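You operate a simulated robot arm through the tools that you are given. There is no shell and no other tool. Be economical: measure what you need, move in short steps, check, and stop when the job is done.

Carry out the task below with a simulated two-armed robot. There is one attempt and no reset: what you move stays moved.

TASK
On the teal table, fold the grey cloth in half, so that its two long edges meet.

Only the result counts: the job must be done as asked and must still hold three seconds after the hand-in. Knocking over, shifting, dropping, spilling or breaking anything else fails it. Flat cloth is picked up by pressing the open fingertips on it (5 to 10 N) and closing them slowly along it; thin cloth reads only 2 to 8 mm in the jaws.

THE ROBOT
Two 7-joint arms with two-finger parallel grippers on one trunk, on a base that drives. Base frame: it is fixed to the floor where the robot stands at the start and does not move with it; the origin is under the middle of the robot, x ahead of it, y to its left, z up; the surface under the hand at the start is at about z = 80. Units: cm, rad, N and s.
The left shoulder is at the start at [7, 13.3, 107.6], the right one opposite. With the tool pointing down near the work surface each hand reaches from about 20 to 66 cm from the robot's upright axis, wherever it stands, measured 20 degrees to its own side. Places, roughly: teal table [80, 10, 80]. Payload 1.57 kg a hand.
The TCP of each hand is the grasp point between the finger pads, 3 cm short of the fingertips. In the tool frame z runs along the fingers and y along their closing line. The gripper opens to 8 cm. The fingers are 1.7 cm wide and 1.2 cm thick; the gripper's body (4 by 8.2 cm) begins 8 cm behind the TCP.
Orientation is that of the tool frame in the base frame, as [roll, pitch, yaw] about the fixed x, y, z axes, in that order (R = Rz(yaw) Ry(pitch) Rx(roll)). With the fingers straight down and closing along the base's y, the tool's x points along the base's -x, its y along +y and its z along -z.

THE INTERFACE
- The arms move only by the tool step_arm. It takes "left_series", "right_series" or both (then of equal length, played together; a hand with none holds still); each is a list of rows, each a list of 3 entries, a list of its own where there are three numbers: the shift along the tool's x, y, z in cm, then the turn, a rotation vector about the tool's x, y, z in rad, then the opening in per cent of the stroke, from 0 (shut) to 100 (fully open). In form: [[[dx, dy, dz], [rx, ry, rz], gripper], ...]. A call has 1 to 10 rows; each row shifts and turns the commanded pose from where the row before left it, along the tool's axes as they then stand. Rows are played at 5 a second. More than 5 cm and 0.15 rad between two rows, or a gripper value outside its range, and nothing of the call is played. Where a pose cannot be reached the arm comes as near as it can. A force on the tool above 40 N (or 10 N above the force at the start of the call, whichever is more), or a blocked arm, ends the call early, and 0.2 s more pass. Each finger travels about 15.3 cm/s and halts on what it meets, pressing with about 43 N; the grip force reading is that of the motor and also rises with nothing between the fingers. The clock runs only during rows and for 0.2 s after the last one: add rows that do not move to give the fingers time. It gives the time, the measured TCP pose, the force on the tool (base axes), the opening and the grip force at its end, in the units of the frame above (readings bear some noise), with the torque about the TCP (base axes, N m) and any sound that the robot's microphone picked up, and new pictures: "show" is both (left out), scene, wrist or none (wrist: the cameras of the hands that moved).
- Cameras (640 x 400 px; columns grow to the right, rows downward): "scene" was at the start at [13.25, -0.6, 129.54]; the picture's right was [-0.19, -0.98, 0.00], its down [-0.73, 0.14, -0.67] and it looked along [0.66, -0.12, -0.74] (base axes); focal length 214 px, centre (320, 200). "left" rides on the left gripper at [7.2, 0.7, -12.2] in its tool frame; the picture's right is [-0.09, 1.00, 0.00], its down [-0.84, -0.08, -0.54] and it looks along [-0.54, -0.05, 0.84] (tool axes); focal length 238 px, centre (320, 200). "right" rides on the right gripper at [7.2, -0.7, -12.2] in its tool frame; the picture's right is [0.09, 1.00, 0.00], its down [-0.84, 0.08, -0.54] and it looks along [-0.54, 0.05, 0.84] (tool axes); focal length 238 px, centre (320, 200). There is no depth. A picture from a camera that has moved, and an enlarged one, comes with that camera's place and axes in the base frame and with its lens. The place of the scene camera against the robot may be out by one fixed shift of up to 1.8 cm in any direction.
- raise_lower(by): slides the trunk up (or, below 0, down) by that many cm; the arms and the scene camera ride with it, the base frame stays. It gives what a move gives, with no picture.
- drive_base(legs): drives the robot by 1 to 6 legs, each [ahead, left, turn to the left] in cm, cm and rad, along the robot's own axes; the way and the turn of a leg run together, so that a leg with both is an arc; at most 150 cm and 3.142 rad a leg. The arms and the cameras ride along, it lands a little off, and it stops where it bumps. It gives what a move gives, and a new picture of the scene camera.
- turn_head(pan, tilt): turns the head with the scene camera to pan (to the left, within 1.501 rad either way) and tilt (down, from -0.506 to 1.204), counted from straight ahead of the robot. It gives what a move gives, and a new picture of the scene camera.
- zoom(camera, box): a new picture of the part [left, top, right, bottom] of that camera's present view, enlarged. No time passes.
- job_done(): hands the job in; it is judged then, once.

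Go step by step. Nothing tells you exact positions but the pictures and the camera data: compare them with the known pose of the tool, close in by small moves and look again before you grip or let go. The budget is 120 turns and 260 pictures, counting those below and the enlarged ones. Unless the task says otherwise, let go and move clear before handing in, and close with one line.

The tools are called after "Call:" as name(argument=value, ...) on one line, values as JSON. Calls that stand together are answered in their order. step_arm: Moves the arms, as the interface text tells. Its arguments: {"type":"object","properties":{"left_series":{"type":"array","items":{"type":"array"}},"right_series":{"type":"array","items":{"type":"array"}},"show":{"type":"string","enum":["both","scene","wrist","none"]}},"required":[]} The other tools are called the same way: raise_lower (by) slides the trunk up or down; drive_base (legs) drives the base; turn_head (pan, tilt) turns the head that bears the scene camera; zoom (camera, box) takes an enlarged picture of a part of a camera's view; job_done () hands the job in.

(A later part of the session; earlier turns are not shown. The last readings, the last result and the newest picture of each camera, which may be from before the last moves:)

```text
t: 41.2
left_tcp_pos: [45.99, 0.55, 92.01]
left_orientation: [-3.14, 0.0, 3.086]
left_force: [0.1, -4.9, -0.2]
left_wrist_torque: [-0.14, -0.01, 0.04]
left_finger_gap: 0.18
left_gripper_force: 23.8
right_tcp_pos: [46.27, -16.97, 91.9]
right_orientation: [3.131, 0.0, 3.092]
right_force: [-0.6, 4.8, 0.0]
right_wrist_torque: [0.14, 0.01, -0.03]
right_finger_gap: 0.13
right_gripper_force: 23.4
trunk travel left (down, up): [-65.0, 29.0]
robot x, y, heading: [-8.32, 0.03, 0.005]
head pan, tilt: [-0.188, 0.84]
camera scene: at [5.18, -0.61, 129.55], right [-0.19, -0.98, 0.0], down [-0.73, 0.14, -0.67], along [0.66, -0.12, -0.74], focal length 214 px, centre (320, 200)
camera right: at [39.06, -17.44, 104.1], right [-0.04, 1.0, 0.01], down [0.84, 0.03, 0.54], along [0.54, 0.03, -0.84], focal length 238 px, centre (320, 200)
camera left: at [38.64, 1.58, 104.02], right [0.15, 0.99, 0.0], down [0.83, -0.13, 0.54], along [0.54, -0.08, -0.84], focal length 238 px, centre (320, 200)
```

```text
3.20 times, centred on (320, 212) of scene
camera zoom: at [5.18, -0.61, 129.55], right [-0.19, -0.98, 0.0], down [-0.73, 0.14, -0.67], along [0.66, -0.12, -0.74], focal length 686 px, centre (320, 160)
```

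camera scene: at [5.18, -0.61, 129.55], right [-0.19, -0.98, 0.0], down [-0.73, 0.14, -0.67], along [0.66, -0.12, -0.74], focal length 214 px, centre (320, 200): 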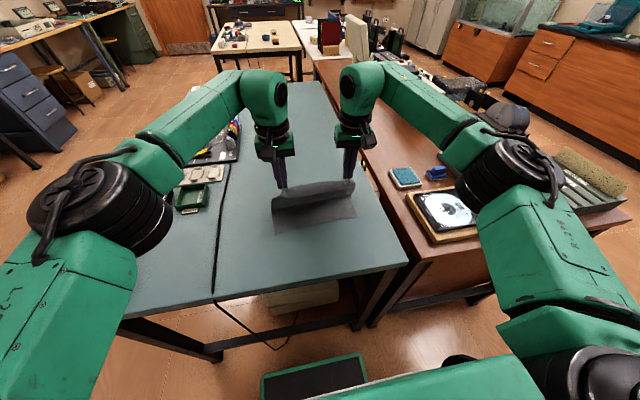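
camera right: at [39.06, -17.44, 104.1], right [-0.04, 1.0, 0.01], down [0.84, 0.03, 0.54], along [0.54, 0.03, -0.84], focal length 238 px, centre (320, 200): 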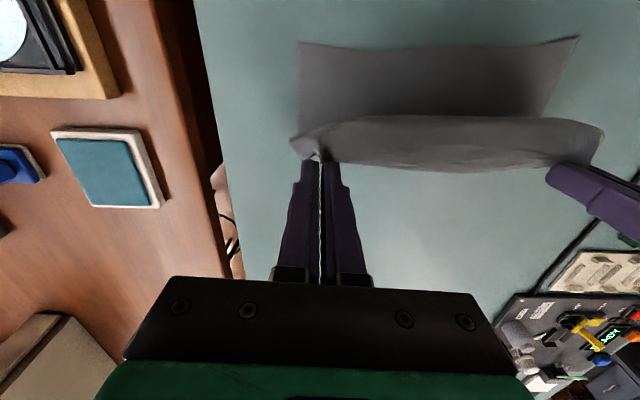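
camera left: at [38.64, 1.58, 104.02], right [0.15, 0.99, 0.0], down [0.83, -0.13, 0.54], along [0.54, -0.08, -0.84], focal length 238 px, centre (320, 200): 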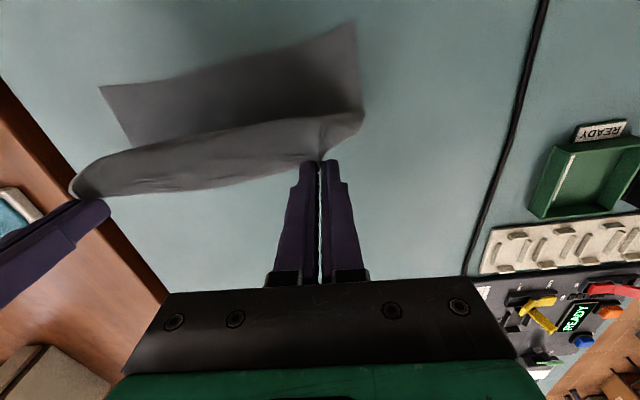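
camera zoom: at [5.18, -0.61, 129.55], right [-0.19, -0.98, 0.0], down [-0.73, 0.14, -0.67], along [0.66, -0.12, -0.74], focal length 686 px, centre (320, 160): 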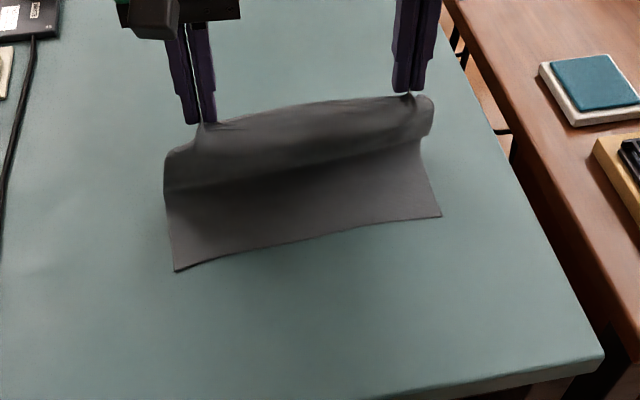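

The edge itself is now gripped cleanly along the fingertips, and the near corners are unchanged. I'll swing down onto the near edge.

Call:
step_arm(left_series=[[[1.4, 0.05, 0], [0, -0.12, 0], 0], [[1.65, 0.05, 0.3], [0, -0.13, 0], 0], [[1.89, 0.05, 0.55], [0, -0.15, 0], 0], [[2.06, 0.05, 0.76], [0, -0.15, 0], 0], [[2.13, 0.05, 0.8], [0, -0.15, 0], 0], [[2.13, 0, 0.82], [0, -0.1, 0], 0], [[1.85, 0, 0.68], [0, -0.1, 0], 0], [[0, 0, 0], [0, 0, 0], 0]], right_series=[[[1.3, 0.1, 0], [0, -0.12, 0], 0], [[1.55, 0.1, 0.31], [0, -0.13, 0], 0], [[1.79, 0.1, 0.57], [0, -0.15, 0], 0], [[1.97, 0.1, 0.8], [0, -0.15, 0], 0], [[2.04, 0.1, 0.85], [0, -0.15, 0], 0], [[2.05, 0.1, 0.88], [0, -0.1, 0], 0], [[1.78, 0, 0.75], [0, -0.1, 0], 0], [[0, 0, 0], [0, 0, 0], 0]], show="wrist")

Call:
zoom(camera="scene", box=[220, 150, 420, 275])

```text
t: 43.0
left_tcp_pos: [36.4, 1.25, 83.45]
left_orientation: [-3.14, 0.901, 3.086]
left_force: [-0.1, -2.9, 0.9]
left_wrist_torque: [-0.05, 0.01, -0.05]
left_finger_gap: 0.16
left_gripper_force: 23.4
right_tcp_pos: [37.34, -15.97, 83.42]
right_orientation: [3.126, 0.901, 3.08]
right_force: [-0.4, 2.1, 1.0]
right_wrist_torque: [0.05, -0.01, 0.08]
right_finger_gap: 0.14
right_gripper_force: 23.4
trunk travel left (down, up): [-65.0, 29.0]
robot x, y, heading: [-8.04, -0.1, 0.002]
head pan, tilt: [-0.188, 0.84]
camera right: at [23.36, -16.0, 85.23], right [-0.01, 1.0, -0.06], down [0.1, 0.06, 0.99], along [1.0, 0.0, -0.1], focal length 238 px, centre (320, 200)
camera left: at [22.36, 2.72, 85.4], right [0.11, 0.99, 0.07], down [0.09, -0.08, 0.99], along [0.99, -0.11, -0.1], focal length 238 px, centre (320, 200)
```

right: 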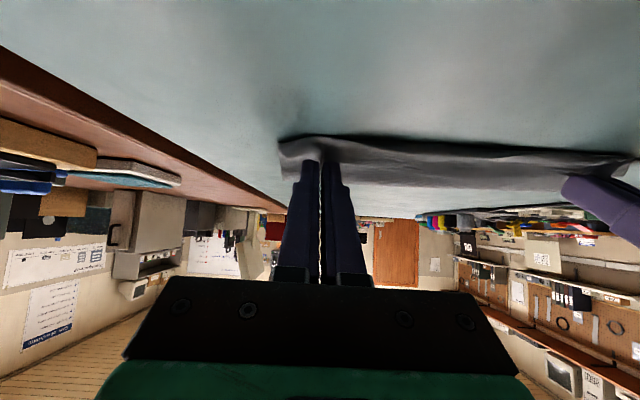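
left: 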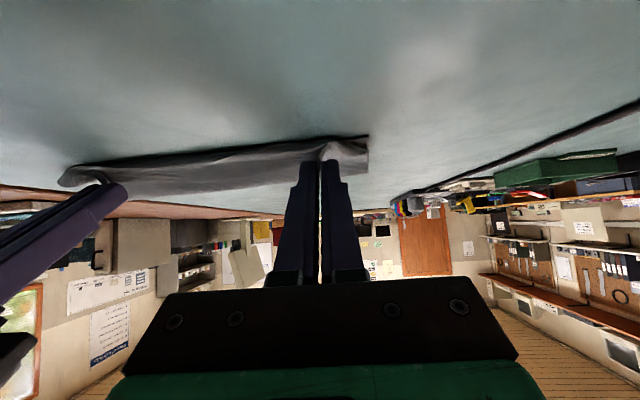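

```text
3.20 times, centred on (320, 212) of scene
camera zoom: at [5.21, -0.58, 129.54], right [-0.19, -0.98, 0.0], down [-0.73, 0.14, -0.67], along [0.66, -0.12, -0.74], focal length 686 px, centre (320, 160)
```

zoom: 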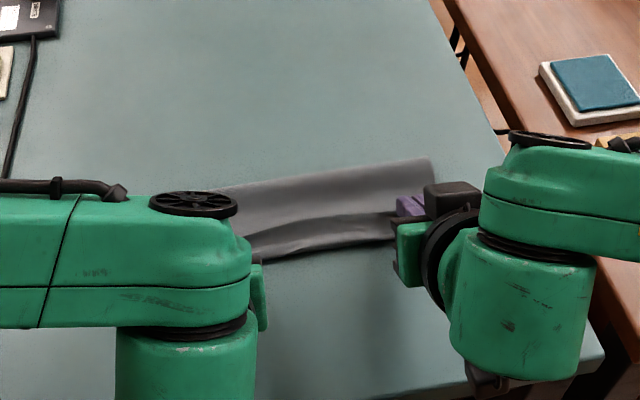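

Call:
zoom(camera="left", box=[40, 80, 400, 305])

Call:
zoom(camera="right", box=[260, 80, 640, 317])

```text
1.78 times, centred on (220, 192) of left
camera zoom: at [22.36, 2.72, 85.4], right [0.11, 0.99, 0.07], down [0.09, -0.08, 0.99], along [0.99, -0.11, -0.1], focal length 424 px, centre (498, 213)
```

zoom: 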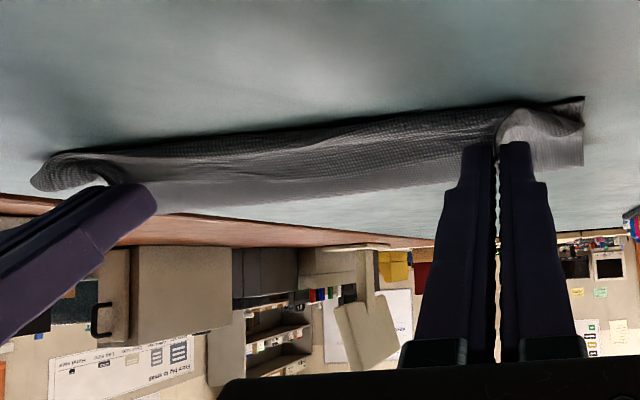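

```text
1.68 times, centred on (450, 198) of right
camera zoom: at [23.36, -16.0, 85.23], right [-0.01, 1.0, -0.06], down [0.1, 0.06, 0.99], along [1.0, 0.0, -0.1], focal length 401 px, centre (101, 202)
```

zoom: 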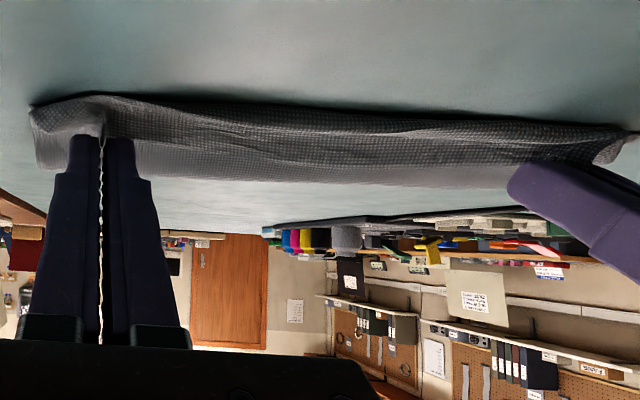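

The edge is nearly in place, but slack makes it bulge under the jaws. I'll raise slightly to pull the cloth taut at a low angle with a bit more tilt, and check before releasing.

Call:
step_arm(left_series=[[[-0.83, 0, -0.49], [0, -0.1, 0], 0], [[-0.87, 0, -0.4], [0, -0.1, 0], 0], [[0, 0, 0], [0, 0, 0], 0]], right_series=[[[-0.83, 0, -0.49], [0, -0.1, 0], 0], [[-0.87, 0, -0.4], [0, -0.1, 0], 0], [[0, 0, 0], [0, 0, 0], 0]], show="none")

Call:
zoom(camera="left", box=[40, 60, 400, 285])

Call:
zoom(camera="right", box=[260, 60, 640, 297])

Call:
zoom(camera="scene", box=[220, 150, 420, 275])

```text
t: 43.8
left_tcp_pos: [36.66, 1.15, 85.3]
left_orientation: [-3.14, 1.101, 3.084]
left_force: [-0.7, -1.9, 0.1]
left_wrist_torque: [-0.03, 0.0, -0.07]
left_finger_gap: 0.2
left_gripper_force: 23.6
right_tcp_pos: [37.4, -16.07, 84.4]
right_orientation: [3.123, 1.0, 3.08]
right_force: [-0.1, 2.3, -0.4]
right_wrist_torque: [0.01, -0.01, 0.07]
right_finger_gap: 0.14
right_gripper_force: 23.3
right hand out of reach, approached as far as the arm can: row 2
trunk travel left (down, up): [-65.0, 29.0]
robot x, y, heading: [-7.95, 0.04, -0.002]
head pan, tilt: [-0.188, 0.84]
```

```text
1.78 times, centred on (220, 172) of left
camera zoom: at [22.46, 2.57, 84.37], right [0.1, 0.99, 0.08], down [-0.11, -0.07, 0.99], along [0.99, -0.11, 0.1], focal length 424 px, centre (498, 249)
```

zoom: 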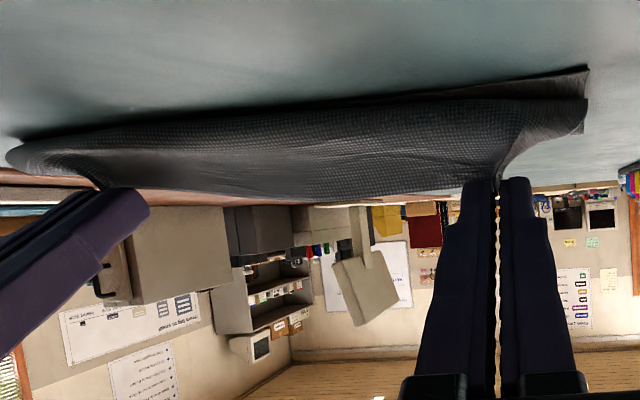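

```text
1.68 times, centred on (450, 178) of right
camera zoom: at [23.31, -15.97, 84.84], right [0.0, 1.0, -0.07], down [0.0, 0.07, 1.0], along [1.0, 0.0, 0.0], focal length 401 px, centre (101, 236)
```

zoom: 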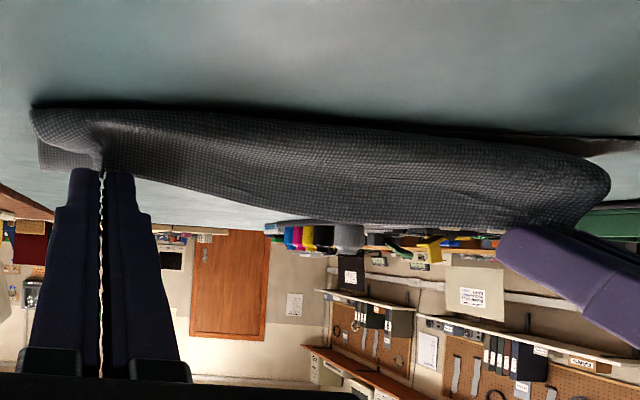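

```text
3.20 times, centred on (320, 212) of scene
camera zoom: at [5.18, -0.59, 129.55], right [-0.19, -0.98, 0.0], down [-0.73, 0.14, -0.67], along [0.66, -0.12, -0.74], focal length 686 px, centre (320, 160)
```

zoom: 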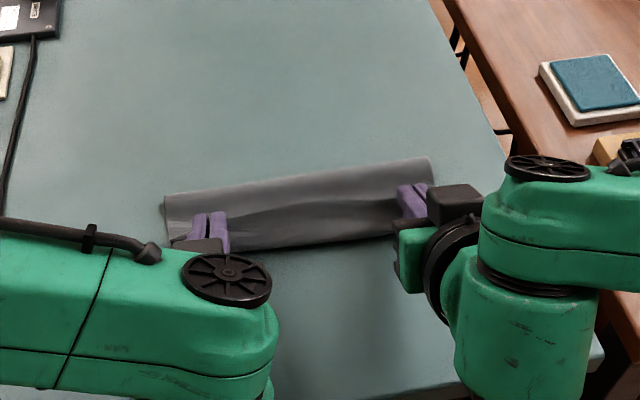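

The left side looks good; the right was limited by reach and is slacker. I'll raise both a little to take up the slack, then release with a slight backward sweep.

Call:
step_arm(left_series=[[[-0.98, 0, -0.28], [0, 0, 0], 0], [[0, 0, 0], [0, 0, 0], 0], [[0, 0, 0], [0, 0, 0], 0], [[1.3, 0, -1.02], [0, 0, 0], 0], [[0.9, 0, -0.8], [0, 0, 0], 70], [[0, 0, 0], [0, 0, 0], 70], [[0, 0, 0], [0, 0, 0], 70]], right_series=[[[-1.79, 0, -0.91], [0, 0, 0], 0], [[0, 0, 0], [0, 0, 0], 0], [[0, 0, 0], [0, 0, 0], 0], [[1.4, 0, -0.88], [0, 0, 0], 0], [[0.9, 0, -0.7], [0, 0, 0], 70], [[0, 0, 0], [0, 0, 0], 70], [[0, 0, 0], [0, 0, 0], 70]], show="wrist")

Call:
zoom(camera="scene", box=[220, 150, 420, 275])

```text
t: 45.4
left_tcp_pos: [34.18, 1.38, 85.32]
left_orientation: [-3.142, 1.1, 3.085]
left_force: [0.1, -0.3, 0.2]
left_wrist_torque: [0.03, 0.02, 0.0]
left_finger_gap: 5.59
left_gripper_force: 0.1
right_tcp_pos: [35.28, -15.74, 85.21]
right_orientation: [3.124, 1.001, 3.079]
right_force: [0.7, -0.2, 0.2]
right_wrist_torque: [0.01, -0.01, -0.02]
right_finger_gap: 5.61
right_gripper_force: 0.0
trunk travel left (down, up): [-65.0, 29.0]
robot x, y, heading: [-7.72, -0.09, -0.001]
head pan, tilt: [-0.188, 0.84]
camera right: at [21.03, -15.78, 85.66], right [0.0, 1.0, -0.07], down [0.0, 0.07, 1.0], along [1.0, 0.0, 0.0], focal length 238 px, centre (320, 200)
camera left: at [19.95, 2.74, 84.23], right [0.1, 0.99, 0.08], down [-0.11, -0.07, 0.99], along [0.99, -0.11, 0.1], focal length 238 px, centre (320, 200)
```

right: 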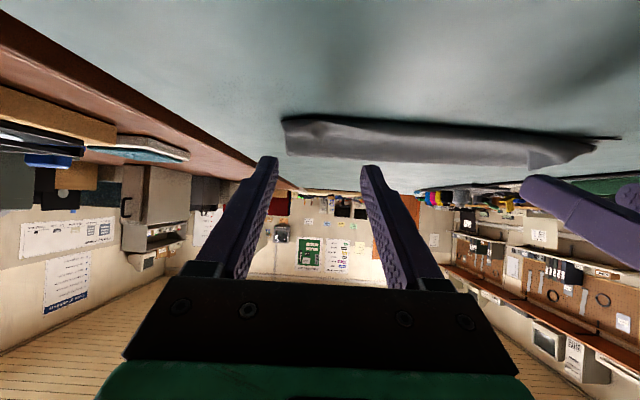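
left: 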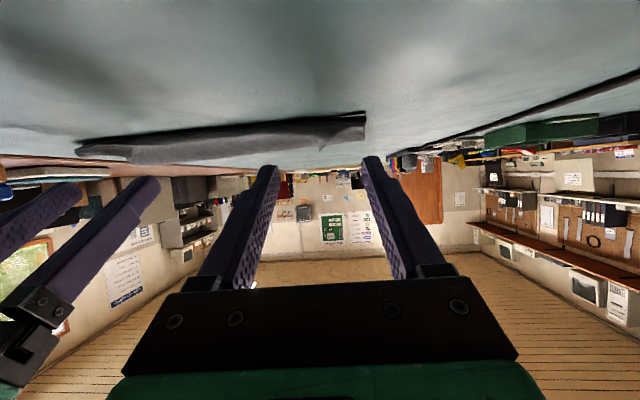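

```text
3.20 times, centred on (320, 212) of scene
camera zoom: at [5.18, -0.61, 129.55], right [-0.19, -0.98, 0.0], down [-0.73, 0.14, -0.67], along [0.66, -0.12, -0.74], focal length 686 px, centre (320, 160)
```

zoom: 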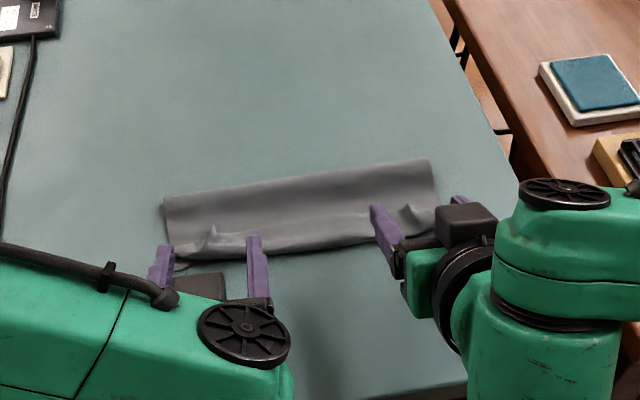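

It's released with a smaller curl. I'll raise the hands and inspect.

Call:
step_arm(left_series=[[[-2.5, 0, -1.5], [0, 0.15, 0], 50], [[-2.5, 0.5, -2], [0, 0.15, 0], 28], [[-2, 2, -2.5], [0, 0.15, 0], 28], [[-1, 3, -2], [0, 0.15, 0], 28], [[-1, 3, -1.5], [0, 0.15, 0], 28], [[-1, 3, 0], [0, 0.15, 0], 28], [[-1, 1, 0], [0, 0.15, 0], 28], [[0, 0, 0], [0, 0.05, 0], 28], [[0, 0, 0], [0, 0, 0], 28]], right_series=[[[-2.5, 0, -1.5], [0, 0.15, 0], 50], [[-2.5, -0.5, -2], [0, 0.15, 0], 28], [[-2, -2, -2.5], [0, 0.15, 0], 28], [[-1, -3, -2], [0, 0.15, 0], 28], [[-1, -3, -1.5], [0, 0.15, 0], 28], [[-1, -3, 0], [0, 0.15, 0], 28], [[-1, -1, 0], [0, 0.1, 0], 28], [[0, 0, 0], [0, 0, 0], 28], [[0, 0, 0], [0, 0, 0], 28]], show="none")

Call:
zoom(camera="left", box=[40, 60, 320, 235])

Call:
zoom(camera="right", box=[350, 60, 630, 235])

Call:
zoom(camera="scene", box=[240, 170, 400, 270])

```text
t: 47.4
left_tcp_pos: [35.8, 13.68, 99.15]
left_orientation: [-3.141, 0.0, 3.084]
left_force: [-0.2, -0.5, -0.4]
left_wrist_torque: [0.0, 0.04, 0.02]
left_finger_gap: 2.25
left_gripper_force: 0.0
right_tcp_pos: [36.92, -28.8, 98.79]
right_orientation: [3.131, -0.004, 3.094]
right_force: [0.3, 0.5, 0.0]
right_wrist_torque: [-0.03, -0.02, 0.04]
right_finger_gap: 2.23
right_gripper_force: 0.0
trunk travel left (down, up): [-65.0, 29.0]
robot x, y, heading: [-8.28, 0.06, 0.0]
head pan, tilt: [-0.188, 0.84]
```

```text
2.29 times, centred on (180, 148) of left
camera zoom: at [28.57, 14.74, 111.22], right [0.15, 0.99, 0.0], down [0.83, -0.12, 0.54], along [0.54, -0.08, -0.84], focal length 545 px, centre (640, 320)
```

zoom: 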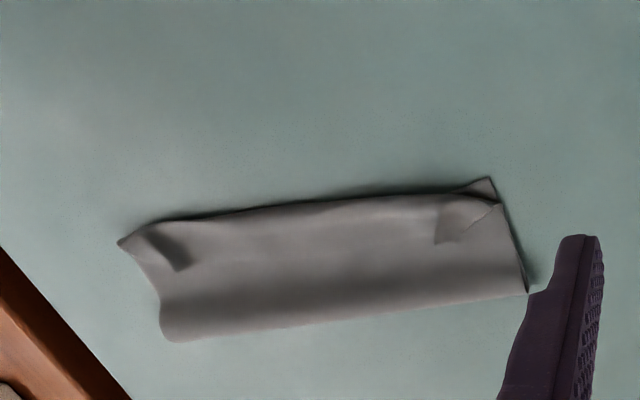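

```text
2.29 times, centred on (490, 148) of right
camera zoom: at [29.72, -29.24, 110.94], right [-0.04, 1.0, 0.01], down [0.84, 0.03, 0.54], along [0.54, 0.03, -0.84], focal length 545 px, centre (-69, 320)
```

zoom: 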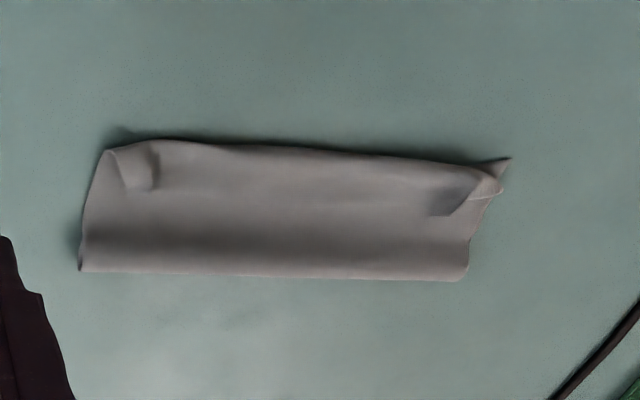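

```text
4.00 times, centred on (320, 220) of scene
camera zoom: at [5.21, -0.59, 129.54], right [-0.19, -0.98, 0.0], down [-0.73, 0.14, -0.67], along [0.66, -0.12, -0.74], focal length 858 px, centre (320, 120)
```

zoom: 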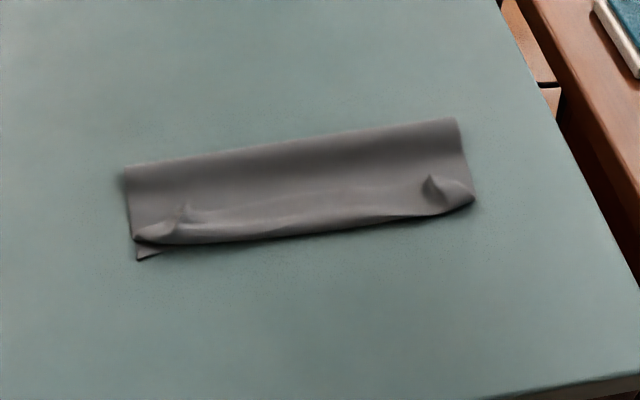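

The fold is good now, but the edge strip is still curled back about 2 cm. I'll pinch its edge once more and this time pull it flat past the near edge at table height, then regrip the flattened edge from above. Hovering first.

Call:
step_arm(left_series=[[[-1.19, -2.5, 2.62], [0, 0, 0], 28], [[-1.19, -2.5, 2.62], [0, 0, 0], 28], [[-1.19, -2.5, 2.62], [0, 0, 0], 28], [[-1.19, -2.5, 2.62], [0, 0, 0], 28], [[-1.19, -2.5, 2.62], [0, 0, 0], 28], [[0, 0, 0], [0, 0, 0], 28]], right_series=[[[-0.56, 2.57, 2.56], [0, 0, 0], 28], [[-0.56, 2.57, 2.56], [0, 0, 0], 28], [[-0.56, 2.57, 2.56], [0, 0, 0], 28], [[-0.56, 2.57, 2.56], [0, 0, 0], 28], [[-0.56, 2.57, 2.56], [0, 0, 0], 28], [[0, 0, 0], [0, 0, 0], 28]], show="none")

Call:
zoom(camera="left", box=[160, 60, 480, 260])

Call:
zoom(camera="right", box=[160, 60, 480, 260])

```text
t: 48.8
left_tcp_pos: [40.99, 0.81, 85.87]
left_orientation: [-3.141, 0.002, 3.085]
left_force: [-0.3, -0.4, 0.7]
left_wrist_torque: [0.01, -0.04, -0.02]
left_finger_gap: 2.25
left_gripper_force: 0.1
right_tcp_pos: [40.22, -15.71, 86.39]
right_orientation: [3.132, 0.0, 3.094]
right_force: [-0.4, 0.8, -0.4]
right_wrist_torque: [0.0, 0.01, 0.0]
right_finger_gap: 2.27
right_gripper_force: 0.0
trunk travel left (down, up): [-65.0, 29.0]
robot x, y, heading: [-7.87, -0.04, -0.001]
head pan, tilt: [-0.188, 0.84]
```

```text
2.00 times, centred on (320, 160) of left
camera zoom: at [33.74, 1.92, 98.02], right [0.15, 0.99, 0.0], down [0.83, -0.13, 0.54], along [0.54, -0.08, -0.84], focal length 477 px, centre (320, 280)
```

zoom: 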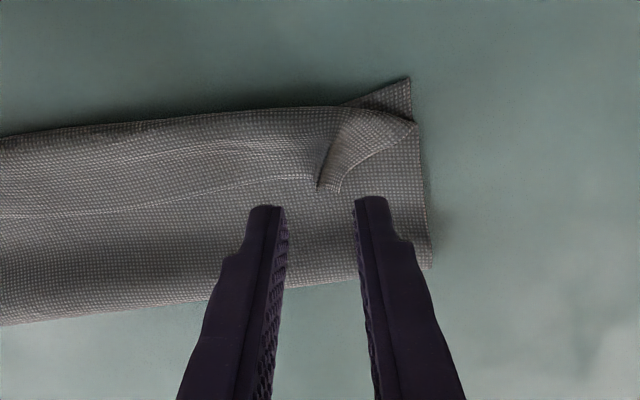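

```text
2.00 times, centred on (320, 160) of right
camera zoom: at [32.92, -16.06, 98.47], right [-0.04, 1.0, 0.01], down [0.84, 0.03, 0.54], along [0.54, 0.03, -0.84], focal length 477 px, centre (320, 280)
```

zoom: 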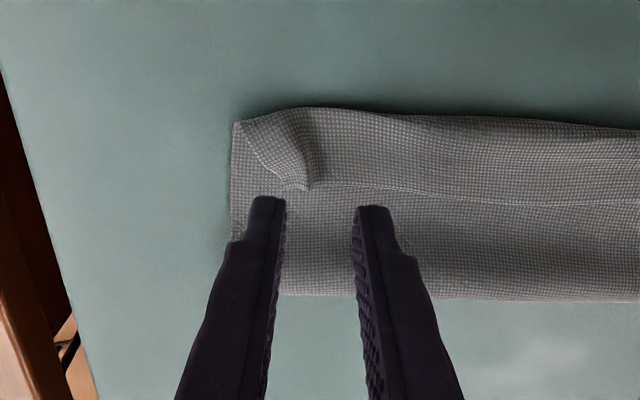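

Call:
step_arm(left_series=[[[-0.1, 0.15, 1.2], [0, 0, 0], 28], [[0, 0, 1.15], [0, 0, 0], 28], [[0, 0, 0.08], [0, 0, 0], 28], [[0, 0, 0], [0, 0, 0], 24], [[0, 0, 0], [0, 0, 0], 19], [[0, 0, 0], [0, 0, 0], 14], [[0, 0, 0], [0, 0, 0], 9], [[0, 0, 0], [0, 0, 0], 4], [[0, 0, 0], [0, 0, 0], 0], [[0, 0, 0], [0, 0, 0], 0]], right_series=[[[-0.25, -0.43, 1.5], [0, 0, 0], 28], [[0, 0, 1.4], [0, 0, 0], 28], [[0, 0, 0.08], [0, 0, 0], 28], [[0, 0, 0], [0, 0, 0], 24], [[0, 0, 0], [0, 0, 0], 19], [[0, 0, 0], [0, 0, 0], 14], [[0, 0, 0], [0, 0, 0], 9], [[0, 0, 0], [0, 0, 0], 4], [[0, 0, 0], [0, 0, 0], 0], [[0, 0, 0], [0, 0, 0], 0]], show="none")

Call:
zoom(camera="left", box=[200, 80, 440, 230])

Call:
zoom(camera="right", box=[200, 80, 440, 230])

```text
t: 51.0
left_tcp_pos: [41.22, 1.1, 83.38]
left_orientation: [-3.141, 0.003, 3.084]
left_force: [-0.7, -1.8, 0.1]
left_wrist_torque: [-0.07, 0.0, 0.02]
left_finger_gap: 0.17
left_gripper_force: 23.6
right_tcp_pos: [40.48, -16.02, 83.17]
right_orientation: [3.133, 0.002, 3.093]
right_force: [0.1, 2.9, 2.2]
right_wrist_torque: [0.06, 0.03, -0.01]
right_finger_gap: 0.16
right_gripper_force: 22.3
trunk travel left (down, up): [-65.0, 29.0]
robot x, y, heading: [-8.25, 0.1, -0.002]
head pan, tilt: [-0.188, 0.84]
```

```text
2.67 times, centred on (320, 155) of left
camera zoom: at [33.98, 2.21, 95.67], right [0.15, 0.99, 0.0], down [0.83, -0.12, 0.54], along [0.54, -0.08, -0.84], focal length 636 px, centre (320, 320)
```

zoom: 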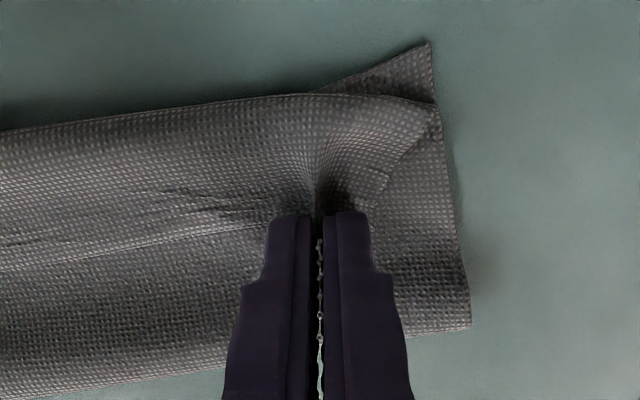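

```text
2.67 times, centred on (320, 155) of right
camera zoom: at [33.25, -16.43, 95.33], right [-0.04, 1.0, 0.01], down [0.84, 0.03, 0.54], along [0.54, 0.03, -0.84], focal length 636 px, centre (320, 320)
```

zoom: 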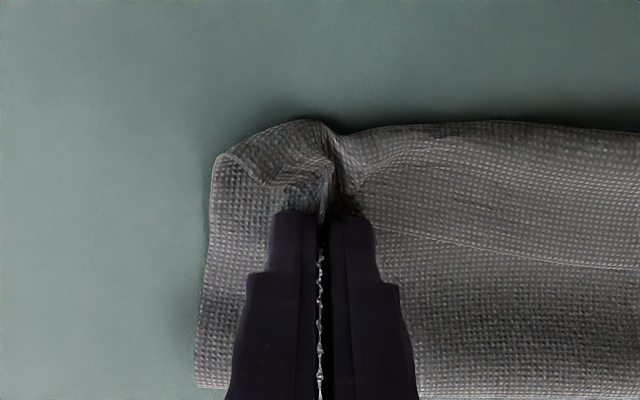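

Both hands are holding. The right may have caught an extra layer, so I'll lift 2.5 cm to check.

Call:
step_arm(left_series=[[[0, -0.1, -1.2], [0, 0, 0], 0], [[0, 0, -1.3], [0, 0, 0], 0], [[0, 0, 0], [0, 0, 0], 0]], right_series=[[[0, 0.1, -1.2], [0, 0, 0], 0], [[0, 0, -1.5], [0, 0, 0], 0], [[0, 0, 0], [0, 0, 0], 0]], show="none")

Call:
zoom(camera="left", box=[40, 60, 440, 310])

Call:
zoom(camera="right", box=[200, 60, 600, 310])

Call:
zoom(camera="scene", box=[240, 170, 400, 270])

```text
t: 51.8
left_tcp_pos: [41.13, 1.04, 85.94]
left_orientation: [-3.14, 0.001, 3.085]
left_force: [-0.5, 0.8, -1.2]
left_wrist_torque: [0.0, -0.02, 0.03]
left_finger_gap: 0.15
left_gripper_force: 23.3
right_tcp_pos: [40.5, -16.0, 85.91]
right_orientation: [3.133, -0.002, 3.094]
right_force: [0.3, 0.7, 0.7]
right_wrist_torque: [0.02, -0.02, -0.01]
right_finger_gap: 0.14
right_gripper_force: 23.6
trunk travel left (down, up): [-65.0, 29.0]
robot x, y, heading: [-8.2, -0.09, 0.003]
head pan, tilt: [-0.188, 0.84]
```

```text
1.60 times, centred on (240, 185) of left
camera zoom: at [33.9, 2.05, 98.06], right [0.15, 0.99, 0.0], down [0.83, -0.13, 0.54], along [0.54, -0.08, -0.84], focal length 381 px, centre (448, 224)
```

zoom: 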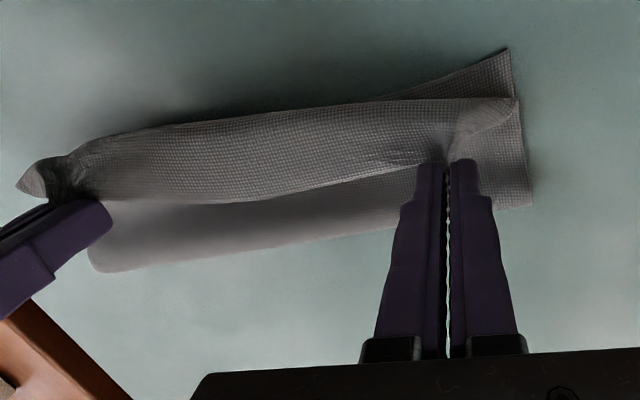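

```text
1.60 times, centred on (400, 185) of right
camera zoom: at [33.32, -16.37, 98.05], right [-0.04, 1.0, 0.01], down [0.84, 0.03, 0.54], along [0.54, 0.03, -0.84], focal length 381 px, centre (192, 224)
```

zoom: 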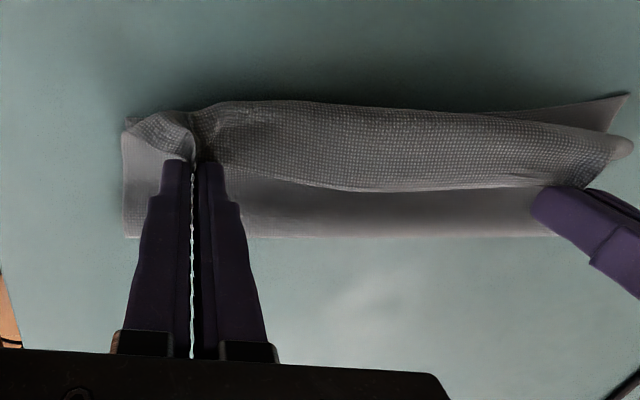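

```text
4.00 times, centred on (320, 220) of scene
camera zoom: at [5.23, -0.62, 129.54], right [-0.19, -0.98, 0.0], down [-0.73, 0.14, -0.67], along [0.66, -0.12, -0.74], focal length 858 px, centre (320, 120)
```

zoom: 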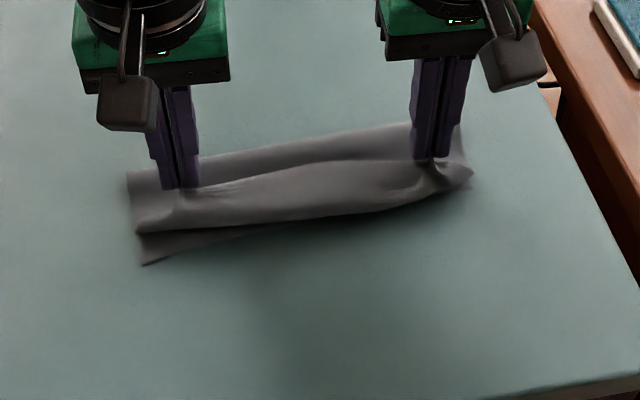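

Only the strip is held. I'll swing it over to the robot side at low height and pull it flat past the near edge.

Call:
step_arm(left_series=[[[1.1, 0, -1.05], [0, -0.12, 0], 0], [[1.16, 0, -0.44], [0, -0.13, 0], 0], [[1.38, 0, -0.25], [0, -0.15, 0], 0], [[1.34, 0, 0.09], [0, -0.15, 0], 0], [[1.48, 0, 0.5], [0, -0.15, 0], 0], [[1.23, 0, 0.53], [0, -0.1, 0], 0], [[0.86, 0, 0.41], [0, 0, 0], 0], [[0, 0, 0], [0, 0, 0], 0]], right_series=[[[0.85, 0, -1.05], [0, -0.12, 0], 0], [[0.91, 0, -0.41], [0, -0.13, 0], 0], [[1.14, 0, -0.19], [0, -0.15, 0], 0], [[1.11, 0, 0.19], [0, -0.15, 0], 0], [[1.27, 0, 0.63], [0, -0.15, 0], 0], [[1.04, 0, 0.69], [0, -0.1, 0], 0], [[0.68, 0, 0.59], [0, 0, 0], 0], [[0, 0, 0], [0, 0, 0], 0]], show="none")

Call:
zoom(camera="left", box=[40, 60, 440, 310])

Call:
zoom(camera="right", box=[240, 60, 640, 310])

Call:
zoom(camera="scene", box=[240, 170, 400, 270])

```text
t: 53.6
left_tcp_pos: [34.46, 1.51, 83.33]
left_orientation: [3.141, 0.8, 3.083]
left_force: [-0.2, -2.9, -0.2]
left_wrist_torque: [-0.05, -0.01, -0.01]
left_finger_gap: 0.11
left_gripper_force: 23.1
right_tcp_pos: [35.44, -15.64, 83.22]
right_orientation: [3.128, 0.8, 3.083]
right_force: [0.3, 3.5, 0.0]
right_wrist_torque: [0.05, 0.0, 0.04]
right_finger_gap: 0.17
right_gripper_force: 23.3
trunk travel left (down, up): [-65.0, 29.0]
robot x, y, heading: [-8.29, 0.04, -0.003]
head pan, tilt: [-0.188, 0.84]
```

```text
1.60 times, centred on (240, 185) of left
camera zoom: at [20.59, 2.89, 86.66], right [0.12, 0.99, 0.07], down [0.19, -0.09, 0.98], along [0.97, -0.11, -0.2], focal length 381 px, centre (448, 224)
```

zoom: 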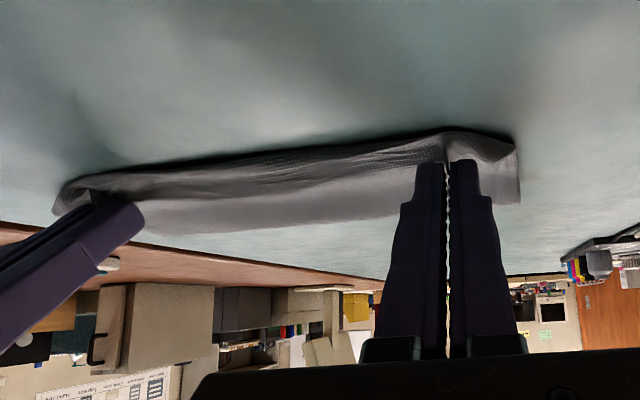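

```text
1.60 times, centred on (440, 185) of right
camera zoom: at [21.67, -15.7, 86.5], right [-0.02, 1.0, -0.06], down [0.2, 0.06, 0.98], along [0.98, 0.0, -0.2], focal length 381 px, centre (128, 224)
```

zoom: 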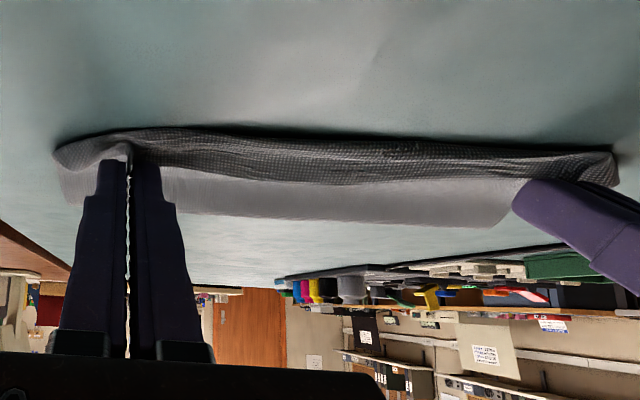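

```text
4.00 times, centred on (320, 220) of scene
camera zoom: at [5.17, -0.6, 129.55], right [-0.19, -0.98, 0.0], down [-0.73, 0.14, -0.67], along [0.66, -0.12, -0.74], focal length 858 px, centre (320, 120)
```

zoom: 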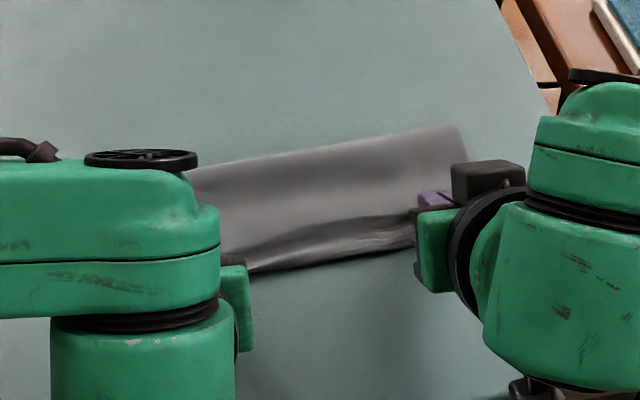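

The front still bulges about 2 cm. I'll back the base 2.5 cm so the hands pull the strip flat along the table, then check.

Call:
drive_base(legs=[[-2.5, 0, 0]])

Call:
zoom(camera="left", box=[40, 60, 440, 310])

Call:
zoom(camera="right", box=[240, 60, 640, 310])

```text
t: 54.4
left_tcp_pos: [32.0, 1.58, 83.25]
left_orientation: [-3.141, 0.8, 3.085]
left_force: [-0.5, -2.7, 0.4]
left_wrist_torque: [-0.06, -0.01, -0.05]
left_finger_gap: 0.13
left_gripper_force: 23.4
right_tcp_pos: [33.19, -15.72, 83.32]
right_orientation: [3.128, 0.797, 3.083]
right_force: [0.5, 3.2, 0.8]
right_wrist_torque: [0.09, 0.01, 0.05]
right_finger_gap: 0.15
right_gripper_force: 23.1
trunk travel left (down, up): [-65.0, 29.0]
robot x, y, heading: [-10.32, 0.25, -0.001]
head pan, tilt: [-0.188, 0.84]
camera scene: at [2.91, -0.59, 129.53], right [-0.19, -0.98, 0.0], down [-0.73, 0.14, -0.67], along [0.66, -0.12, -0.74], focal length 214 px, centre (320, 200)
```

scene: 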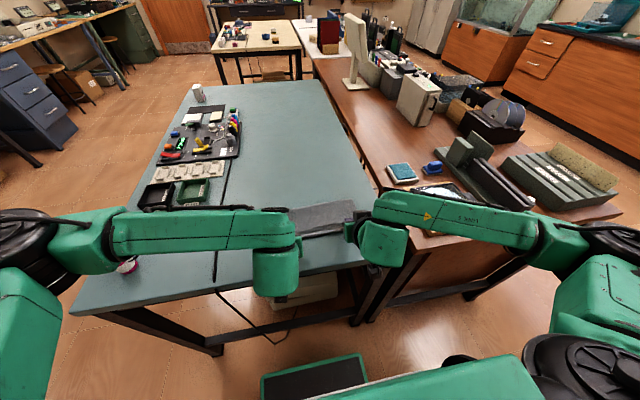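

```text
1.60 times, centred on (240, 185) of left
camera zoom: at [18.29, 2.9, 86.63], right [0.12, 0.99, 0.07], down [0.19, -0.09, 0.98], along [0.97, -0.11, -0.2], focal length 381 px, centre (448, 224)
```

zoom: 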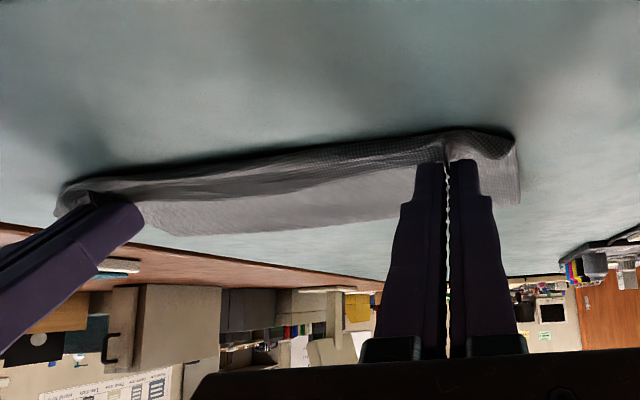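

```text
1.60 times, centred on (440, 185) of right
camera zoom: at [19.37, -15.7, 86.48], right [-0.02, 1.0, -0.06], down [0.2, 0.06, 0.98], along [0.98, 0.0, -0.2], focal length 381 px, centre (128, 224)
```

zoom: 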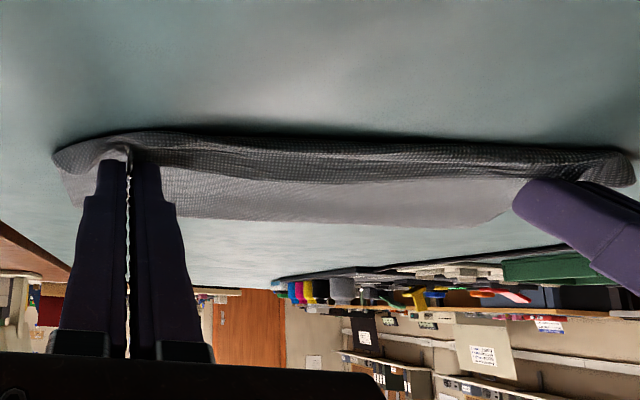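

The front turn is now only about 1 cm and lies well past the near edge, on bare table. I'll release here, then regrip the single ply from above a couple of cm behind its edge. Hanging free, the hem can drop straight and be laid in the natural direction.

Call:
step_arm(left_series=[[[0.2, 0, 0.2], [0, 0, 0], 0], [[0, 0, 0], [0, 0, 0], 15], [[0, 0, 0], [0, 0, 0], 35], [[0, 0, -1.5], [0, 0, 0], 45], [[-0.5, 0, -2.5], [0, 0.1, 0], 45], [[-1.5, 1.5, -2.5], [0, 0.15, 0], 45], [[-1.5, 2.5, -3], [0, 0.15, 0], 28], [[-1.5, 3, -3], [0, 0.15, 0], 28], [[-1, 3, -1], [0, 0.15, 0], 28], [[0, 1, 0], [0, 0.1, 0], 28]], right_series=[[[0.2, 0, 0.2], [0, 0, 0], 0], [[0, 0, 0], [0, 0, 0], 15], [[0, 0, 0], [0, 0, 0], 35], [[0, 0, -1.5], [0, 0, 0], 45], [[-0.5, 0, -2.5], [0, 0.1, 0], 45], [[-1.5, -1.5, -2.5], [0, 0.15, 0], 45], [[-1.5, -2.5, -3], [0, 0.15, 0], 28], [[-1.5, -3, -3], [0, 0.15, 0], 28], [[-1, -3, -1], [0, 0.15, 0], 28], [[0, -1, 0], [0, 0.1, 0], 28]], show="none")

Call:
zoom(camera="left", box=[0, 60, 400, 310])

Call:
zoom(camera="right", box=[300, 60, 640, 272])

Call:
zoom(camera="scene", box=[240, 170, 400, 270])

```text
t: 56.6
left_tcp_pos: [30.38, 12.83, 97.27]
left_orientation: [-3.14, 0.0, 3.085]
left_force: [0.1, -0.1, -0.1]
left_wrist_torque: [-0.01, -0.01, 0.0]
left_finger_gap: 2.25
left_gripper_force: 0.1
right_tcp_pos: [30.18, -26.65, 96.87]
right_orientation: [3.131, -0.003, 3.092]
right_force: [-0.8, -0.3, 0.2]
right_wrist_torque: [-0.01, 0.0, -0.05]
right_finger_gap: 2.25
right_gripper_force: 0.0
trunk travel left (down, up): [-65.0, 29.0]
robot x, y, heading: [-10.56, 0.25, 0.002]
head pan, tilt: [-0.188, 0.84]
```

```text
1.60 times, centred on (200, 185) of left
camera zoom: at [23.09, 13.84, 109.42], right [0.15, 0.99, 0.0], down [0.83, -0.13, 0.54], along [0.54, -0.08, -0.84], focal length 381 px, centre (512, 224)
```

zoom: 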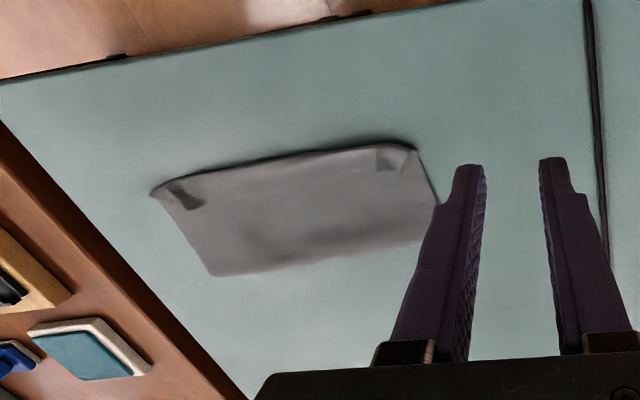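

```text
1.88 times, centred on (470, 166) of right
camera zoom: at [22.98, -27.16, 108.92], right [-0.04, 1.0, 0.01], down [0.84, 0.03, 0.54], along [0.54, 0.03, -0.84], focal length 449 px, centre (38, 264)
```

zoom: 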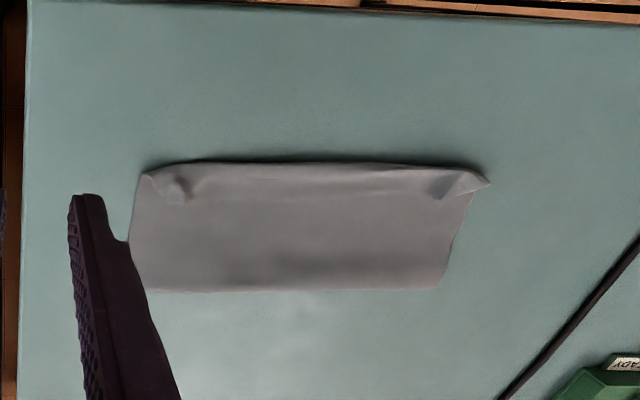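

```text
4.00 times, centred on (320, 220) of scene
camera zoom: at [2.82, -0.59, 129.54], right [-0.19, -0.98, 0.0], down [-0.73, 0.14, -0.67], along [0.66, -0.12, -0.74], focal length 858 px, centre (320, 120)
```

zoom: 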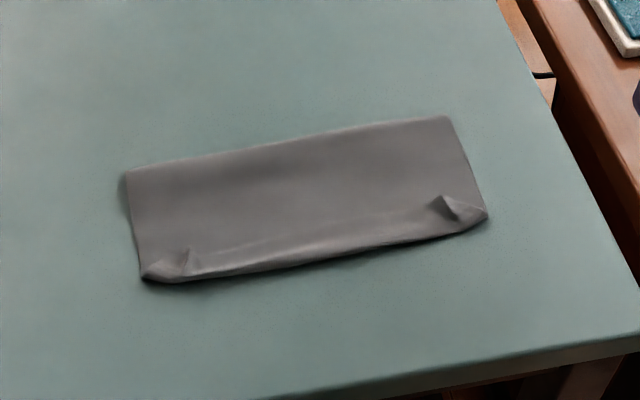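

The top layer now lies past the lower edge with only a narrow hem (about 1.5 cm) turned back. Pressing and dragging has been moving only the top ply, so I can unroll the hem by pressing on it and dragging toward the robot. I'll hover over it to locate it.

Call:
step_arm(left_series=[[[-1.05, -2.26, 2.26], [0, 0, 0], 45], [[-1.05, -2.26, 2.26], [0, 0, 0], 45], [[-1.05, -2.26, 2.26], [0, 0, 0], 45], [[-1.05, -2.26, 2.26], [0, 0, 0], 45], [[-1.05, -2.26, 2.26], [0, 0, 0], 45], [[0, 0, 0], [0, 0, 0], 45]], right_series=[[[-0.95, 2.22, 2.18], [0, 0, 0], 45], [[-0.95, 2.22, 2.18], [0, 0, 0], 45], [[-0.95, 2.22, 2.18], [0, 0, 0], 45], [[-0.95, 2.22, 2.18], [0, 0, 0], 45], [[-0.95, 2.22, 2.18], [0, 0, 0], 45], [[0, 0, 0], [0, 0, 0], 45]], show="none")

Call:
zoom(camera="left", box=[160, 60, 480, 260])

Call:
zoom(camera="right", box=[160, 60, 480, 260])

```text
t: 58.0
left_tcp_pos: [35.03, 0.91, 85.8]
left_orientation: [-3.141, 0.002, 3.084]
left_force: [0.1, 0.6, -0.2]
left_wrist_torque: [0.02, 0.0, 0.02]
left_finger_gap: 3.62
left_gripper_force: 0.1
right_tcp_pos: [35.59, -15.6, 85.85]
right_orientation: [3.132, 0.0, 3.092]
right_force: [-0.6, -0.4, 0.3]
right_wrist_torque: [0.02, -0.01, -0.02]
right_finger_gap: 3.6
right_gripper_force: 0.0
trunk travel left (down, up): [-65.0, 29.0]
robot x, y, heading: [-10.43, 0.04, 0.002]
head pan, tilt: [-0.188, 0.84]
```

```text
2.00 times, centred on (320, 160) of left
camera zoom: at [27.76, 2.02, 98.0], right [0.15, 0.99, 0.0], down [0.83, -0.12, 0.54], along [0.54, -0.08, -0.84], focal length 477 px, centre (320, 280)
```

zoom: 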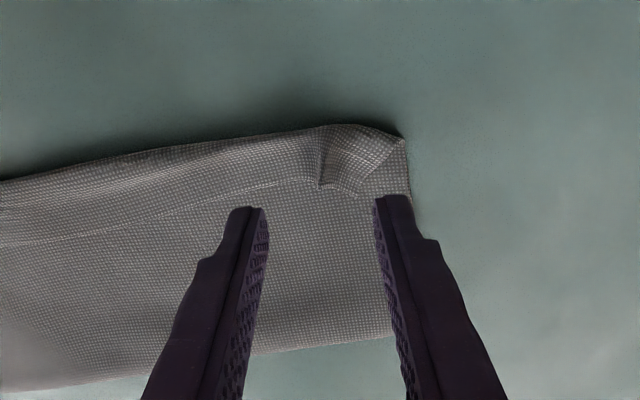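

```text
2.00 times, centred on (320, 160) of right
camera zoom: at [28.34, -16.1, 97.81], right [-0.04, 1.0, 0.01], down [0.84, 0.03, 0.54], along [0.54, 0.03, -0.84], focal length 477 px, centre (320, 280)
```

zoom: 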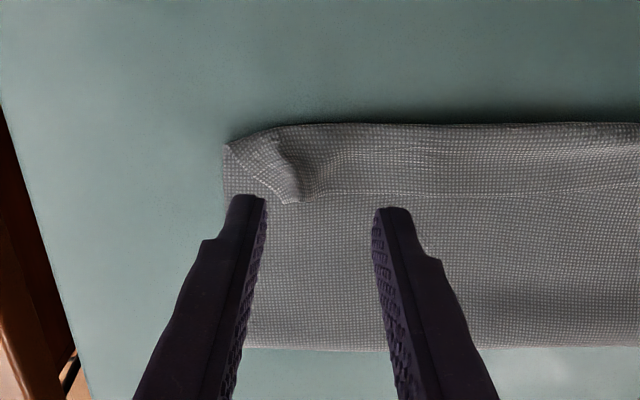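

The hem edge is at x≈34.8 on the left and 35.5 on the right, with the front at ≈32.5–33. I'll set the fingertips on the hem just inside its edge.

Call:
step_arm(left_series=[[[0.88, -0.45, 0.8], [0, 0, 0], 28], [[0, 0, 1.2], [0, 0, 0], 28], [[0, 0, 0.3], [0, 0, 0], 28], [[0, 0, 0], [0, 0, 0], 28]], right_series=[[[0.65, 0.3, 0.8], [0, 0, 0], 28], [[0, 0, 1.2], [0, 0, 0], 28], [[0, 0, 0.3], [0, 0, 0], 28], [[0, 0, 0], [0, 0, 0], 28]], show="none")

Call:
zoom(camera="left", box=[160, 60, 480, 260])

Call:
zoom(camera="right", box=[160, 60, 480, 260])

```text
t: 59.0
left_tcp_pos: [34.25, 0.58, 83.45]
left_orientation: [-3.141, 0.003, 3.084]
left_force: [-0.3, -0.1, -0.5]
left_wrist_torque: [-0.01, 0.01, -0.01]
left_finger_gap: 2.24
left_gripper_force: 0.1
right_tcp_pos: [34.94, -15.46, 83.58]
right_orientation: [3.133, 0.001, 3.093]
right_force: [0.1, 0.1, 0.5]
right_wrist_torque: [0.05, 0.01, -0.01]
right_finger_gap: 2.24
right_gripper_force: 0.0
trunk travel left (down, up): [-65.0, 29.0]
robot x, y, heading: [-10.66, 0.06, -0.001]
head pan, tilt: [-0.188, 0.84]
```

```text
2.00 times, centred on (320, 160) of left
camera zoom: at [26.89, 1.62, 95.68], right [0.15, 0.99, 0.0], down [0.83, -0.12, 0.54], along [0.54, -0.08, -0.84], focal length 477 px, centre (320, 280)
```

zoom: 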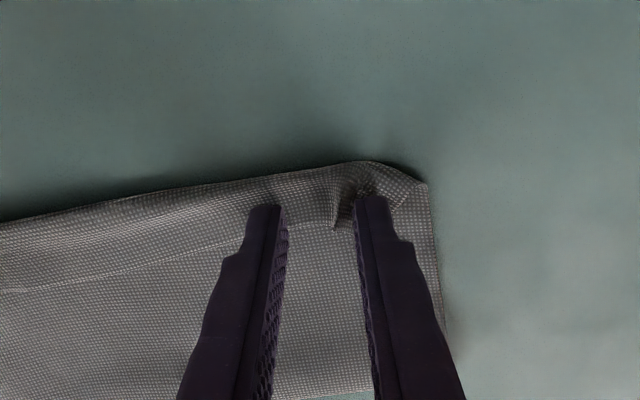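

```text
2.00 times, centred on (320, 160) of right
camera zoom: at [27.72, -15.81, 95.71], right [-0.04, 1.0, 0.01], down [0.84, 0.03, 0.54], along [0.54, 0.03, -0.84], focal length 477 px, centre (320, 280)
```

zoom: 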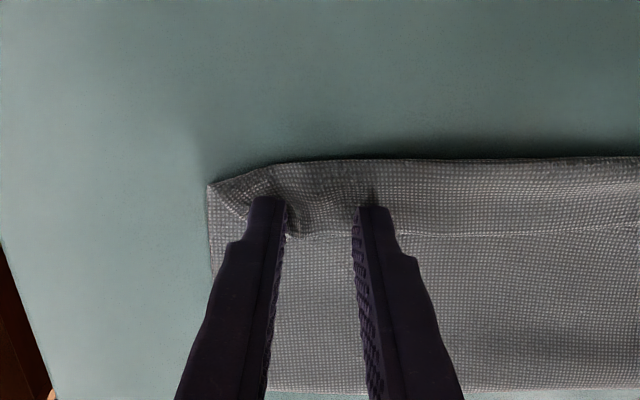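

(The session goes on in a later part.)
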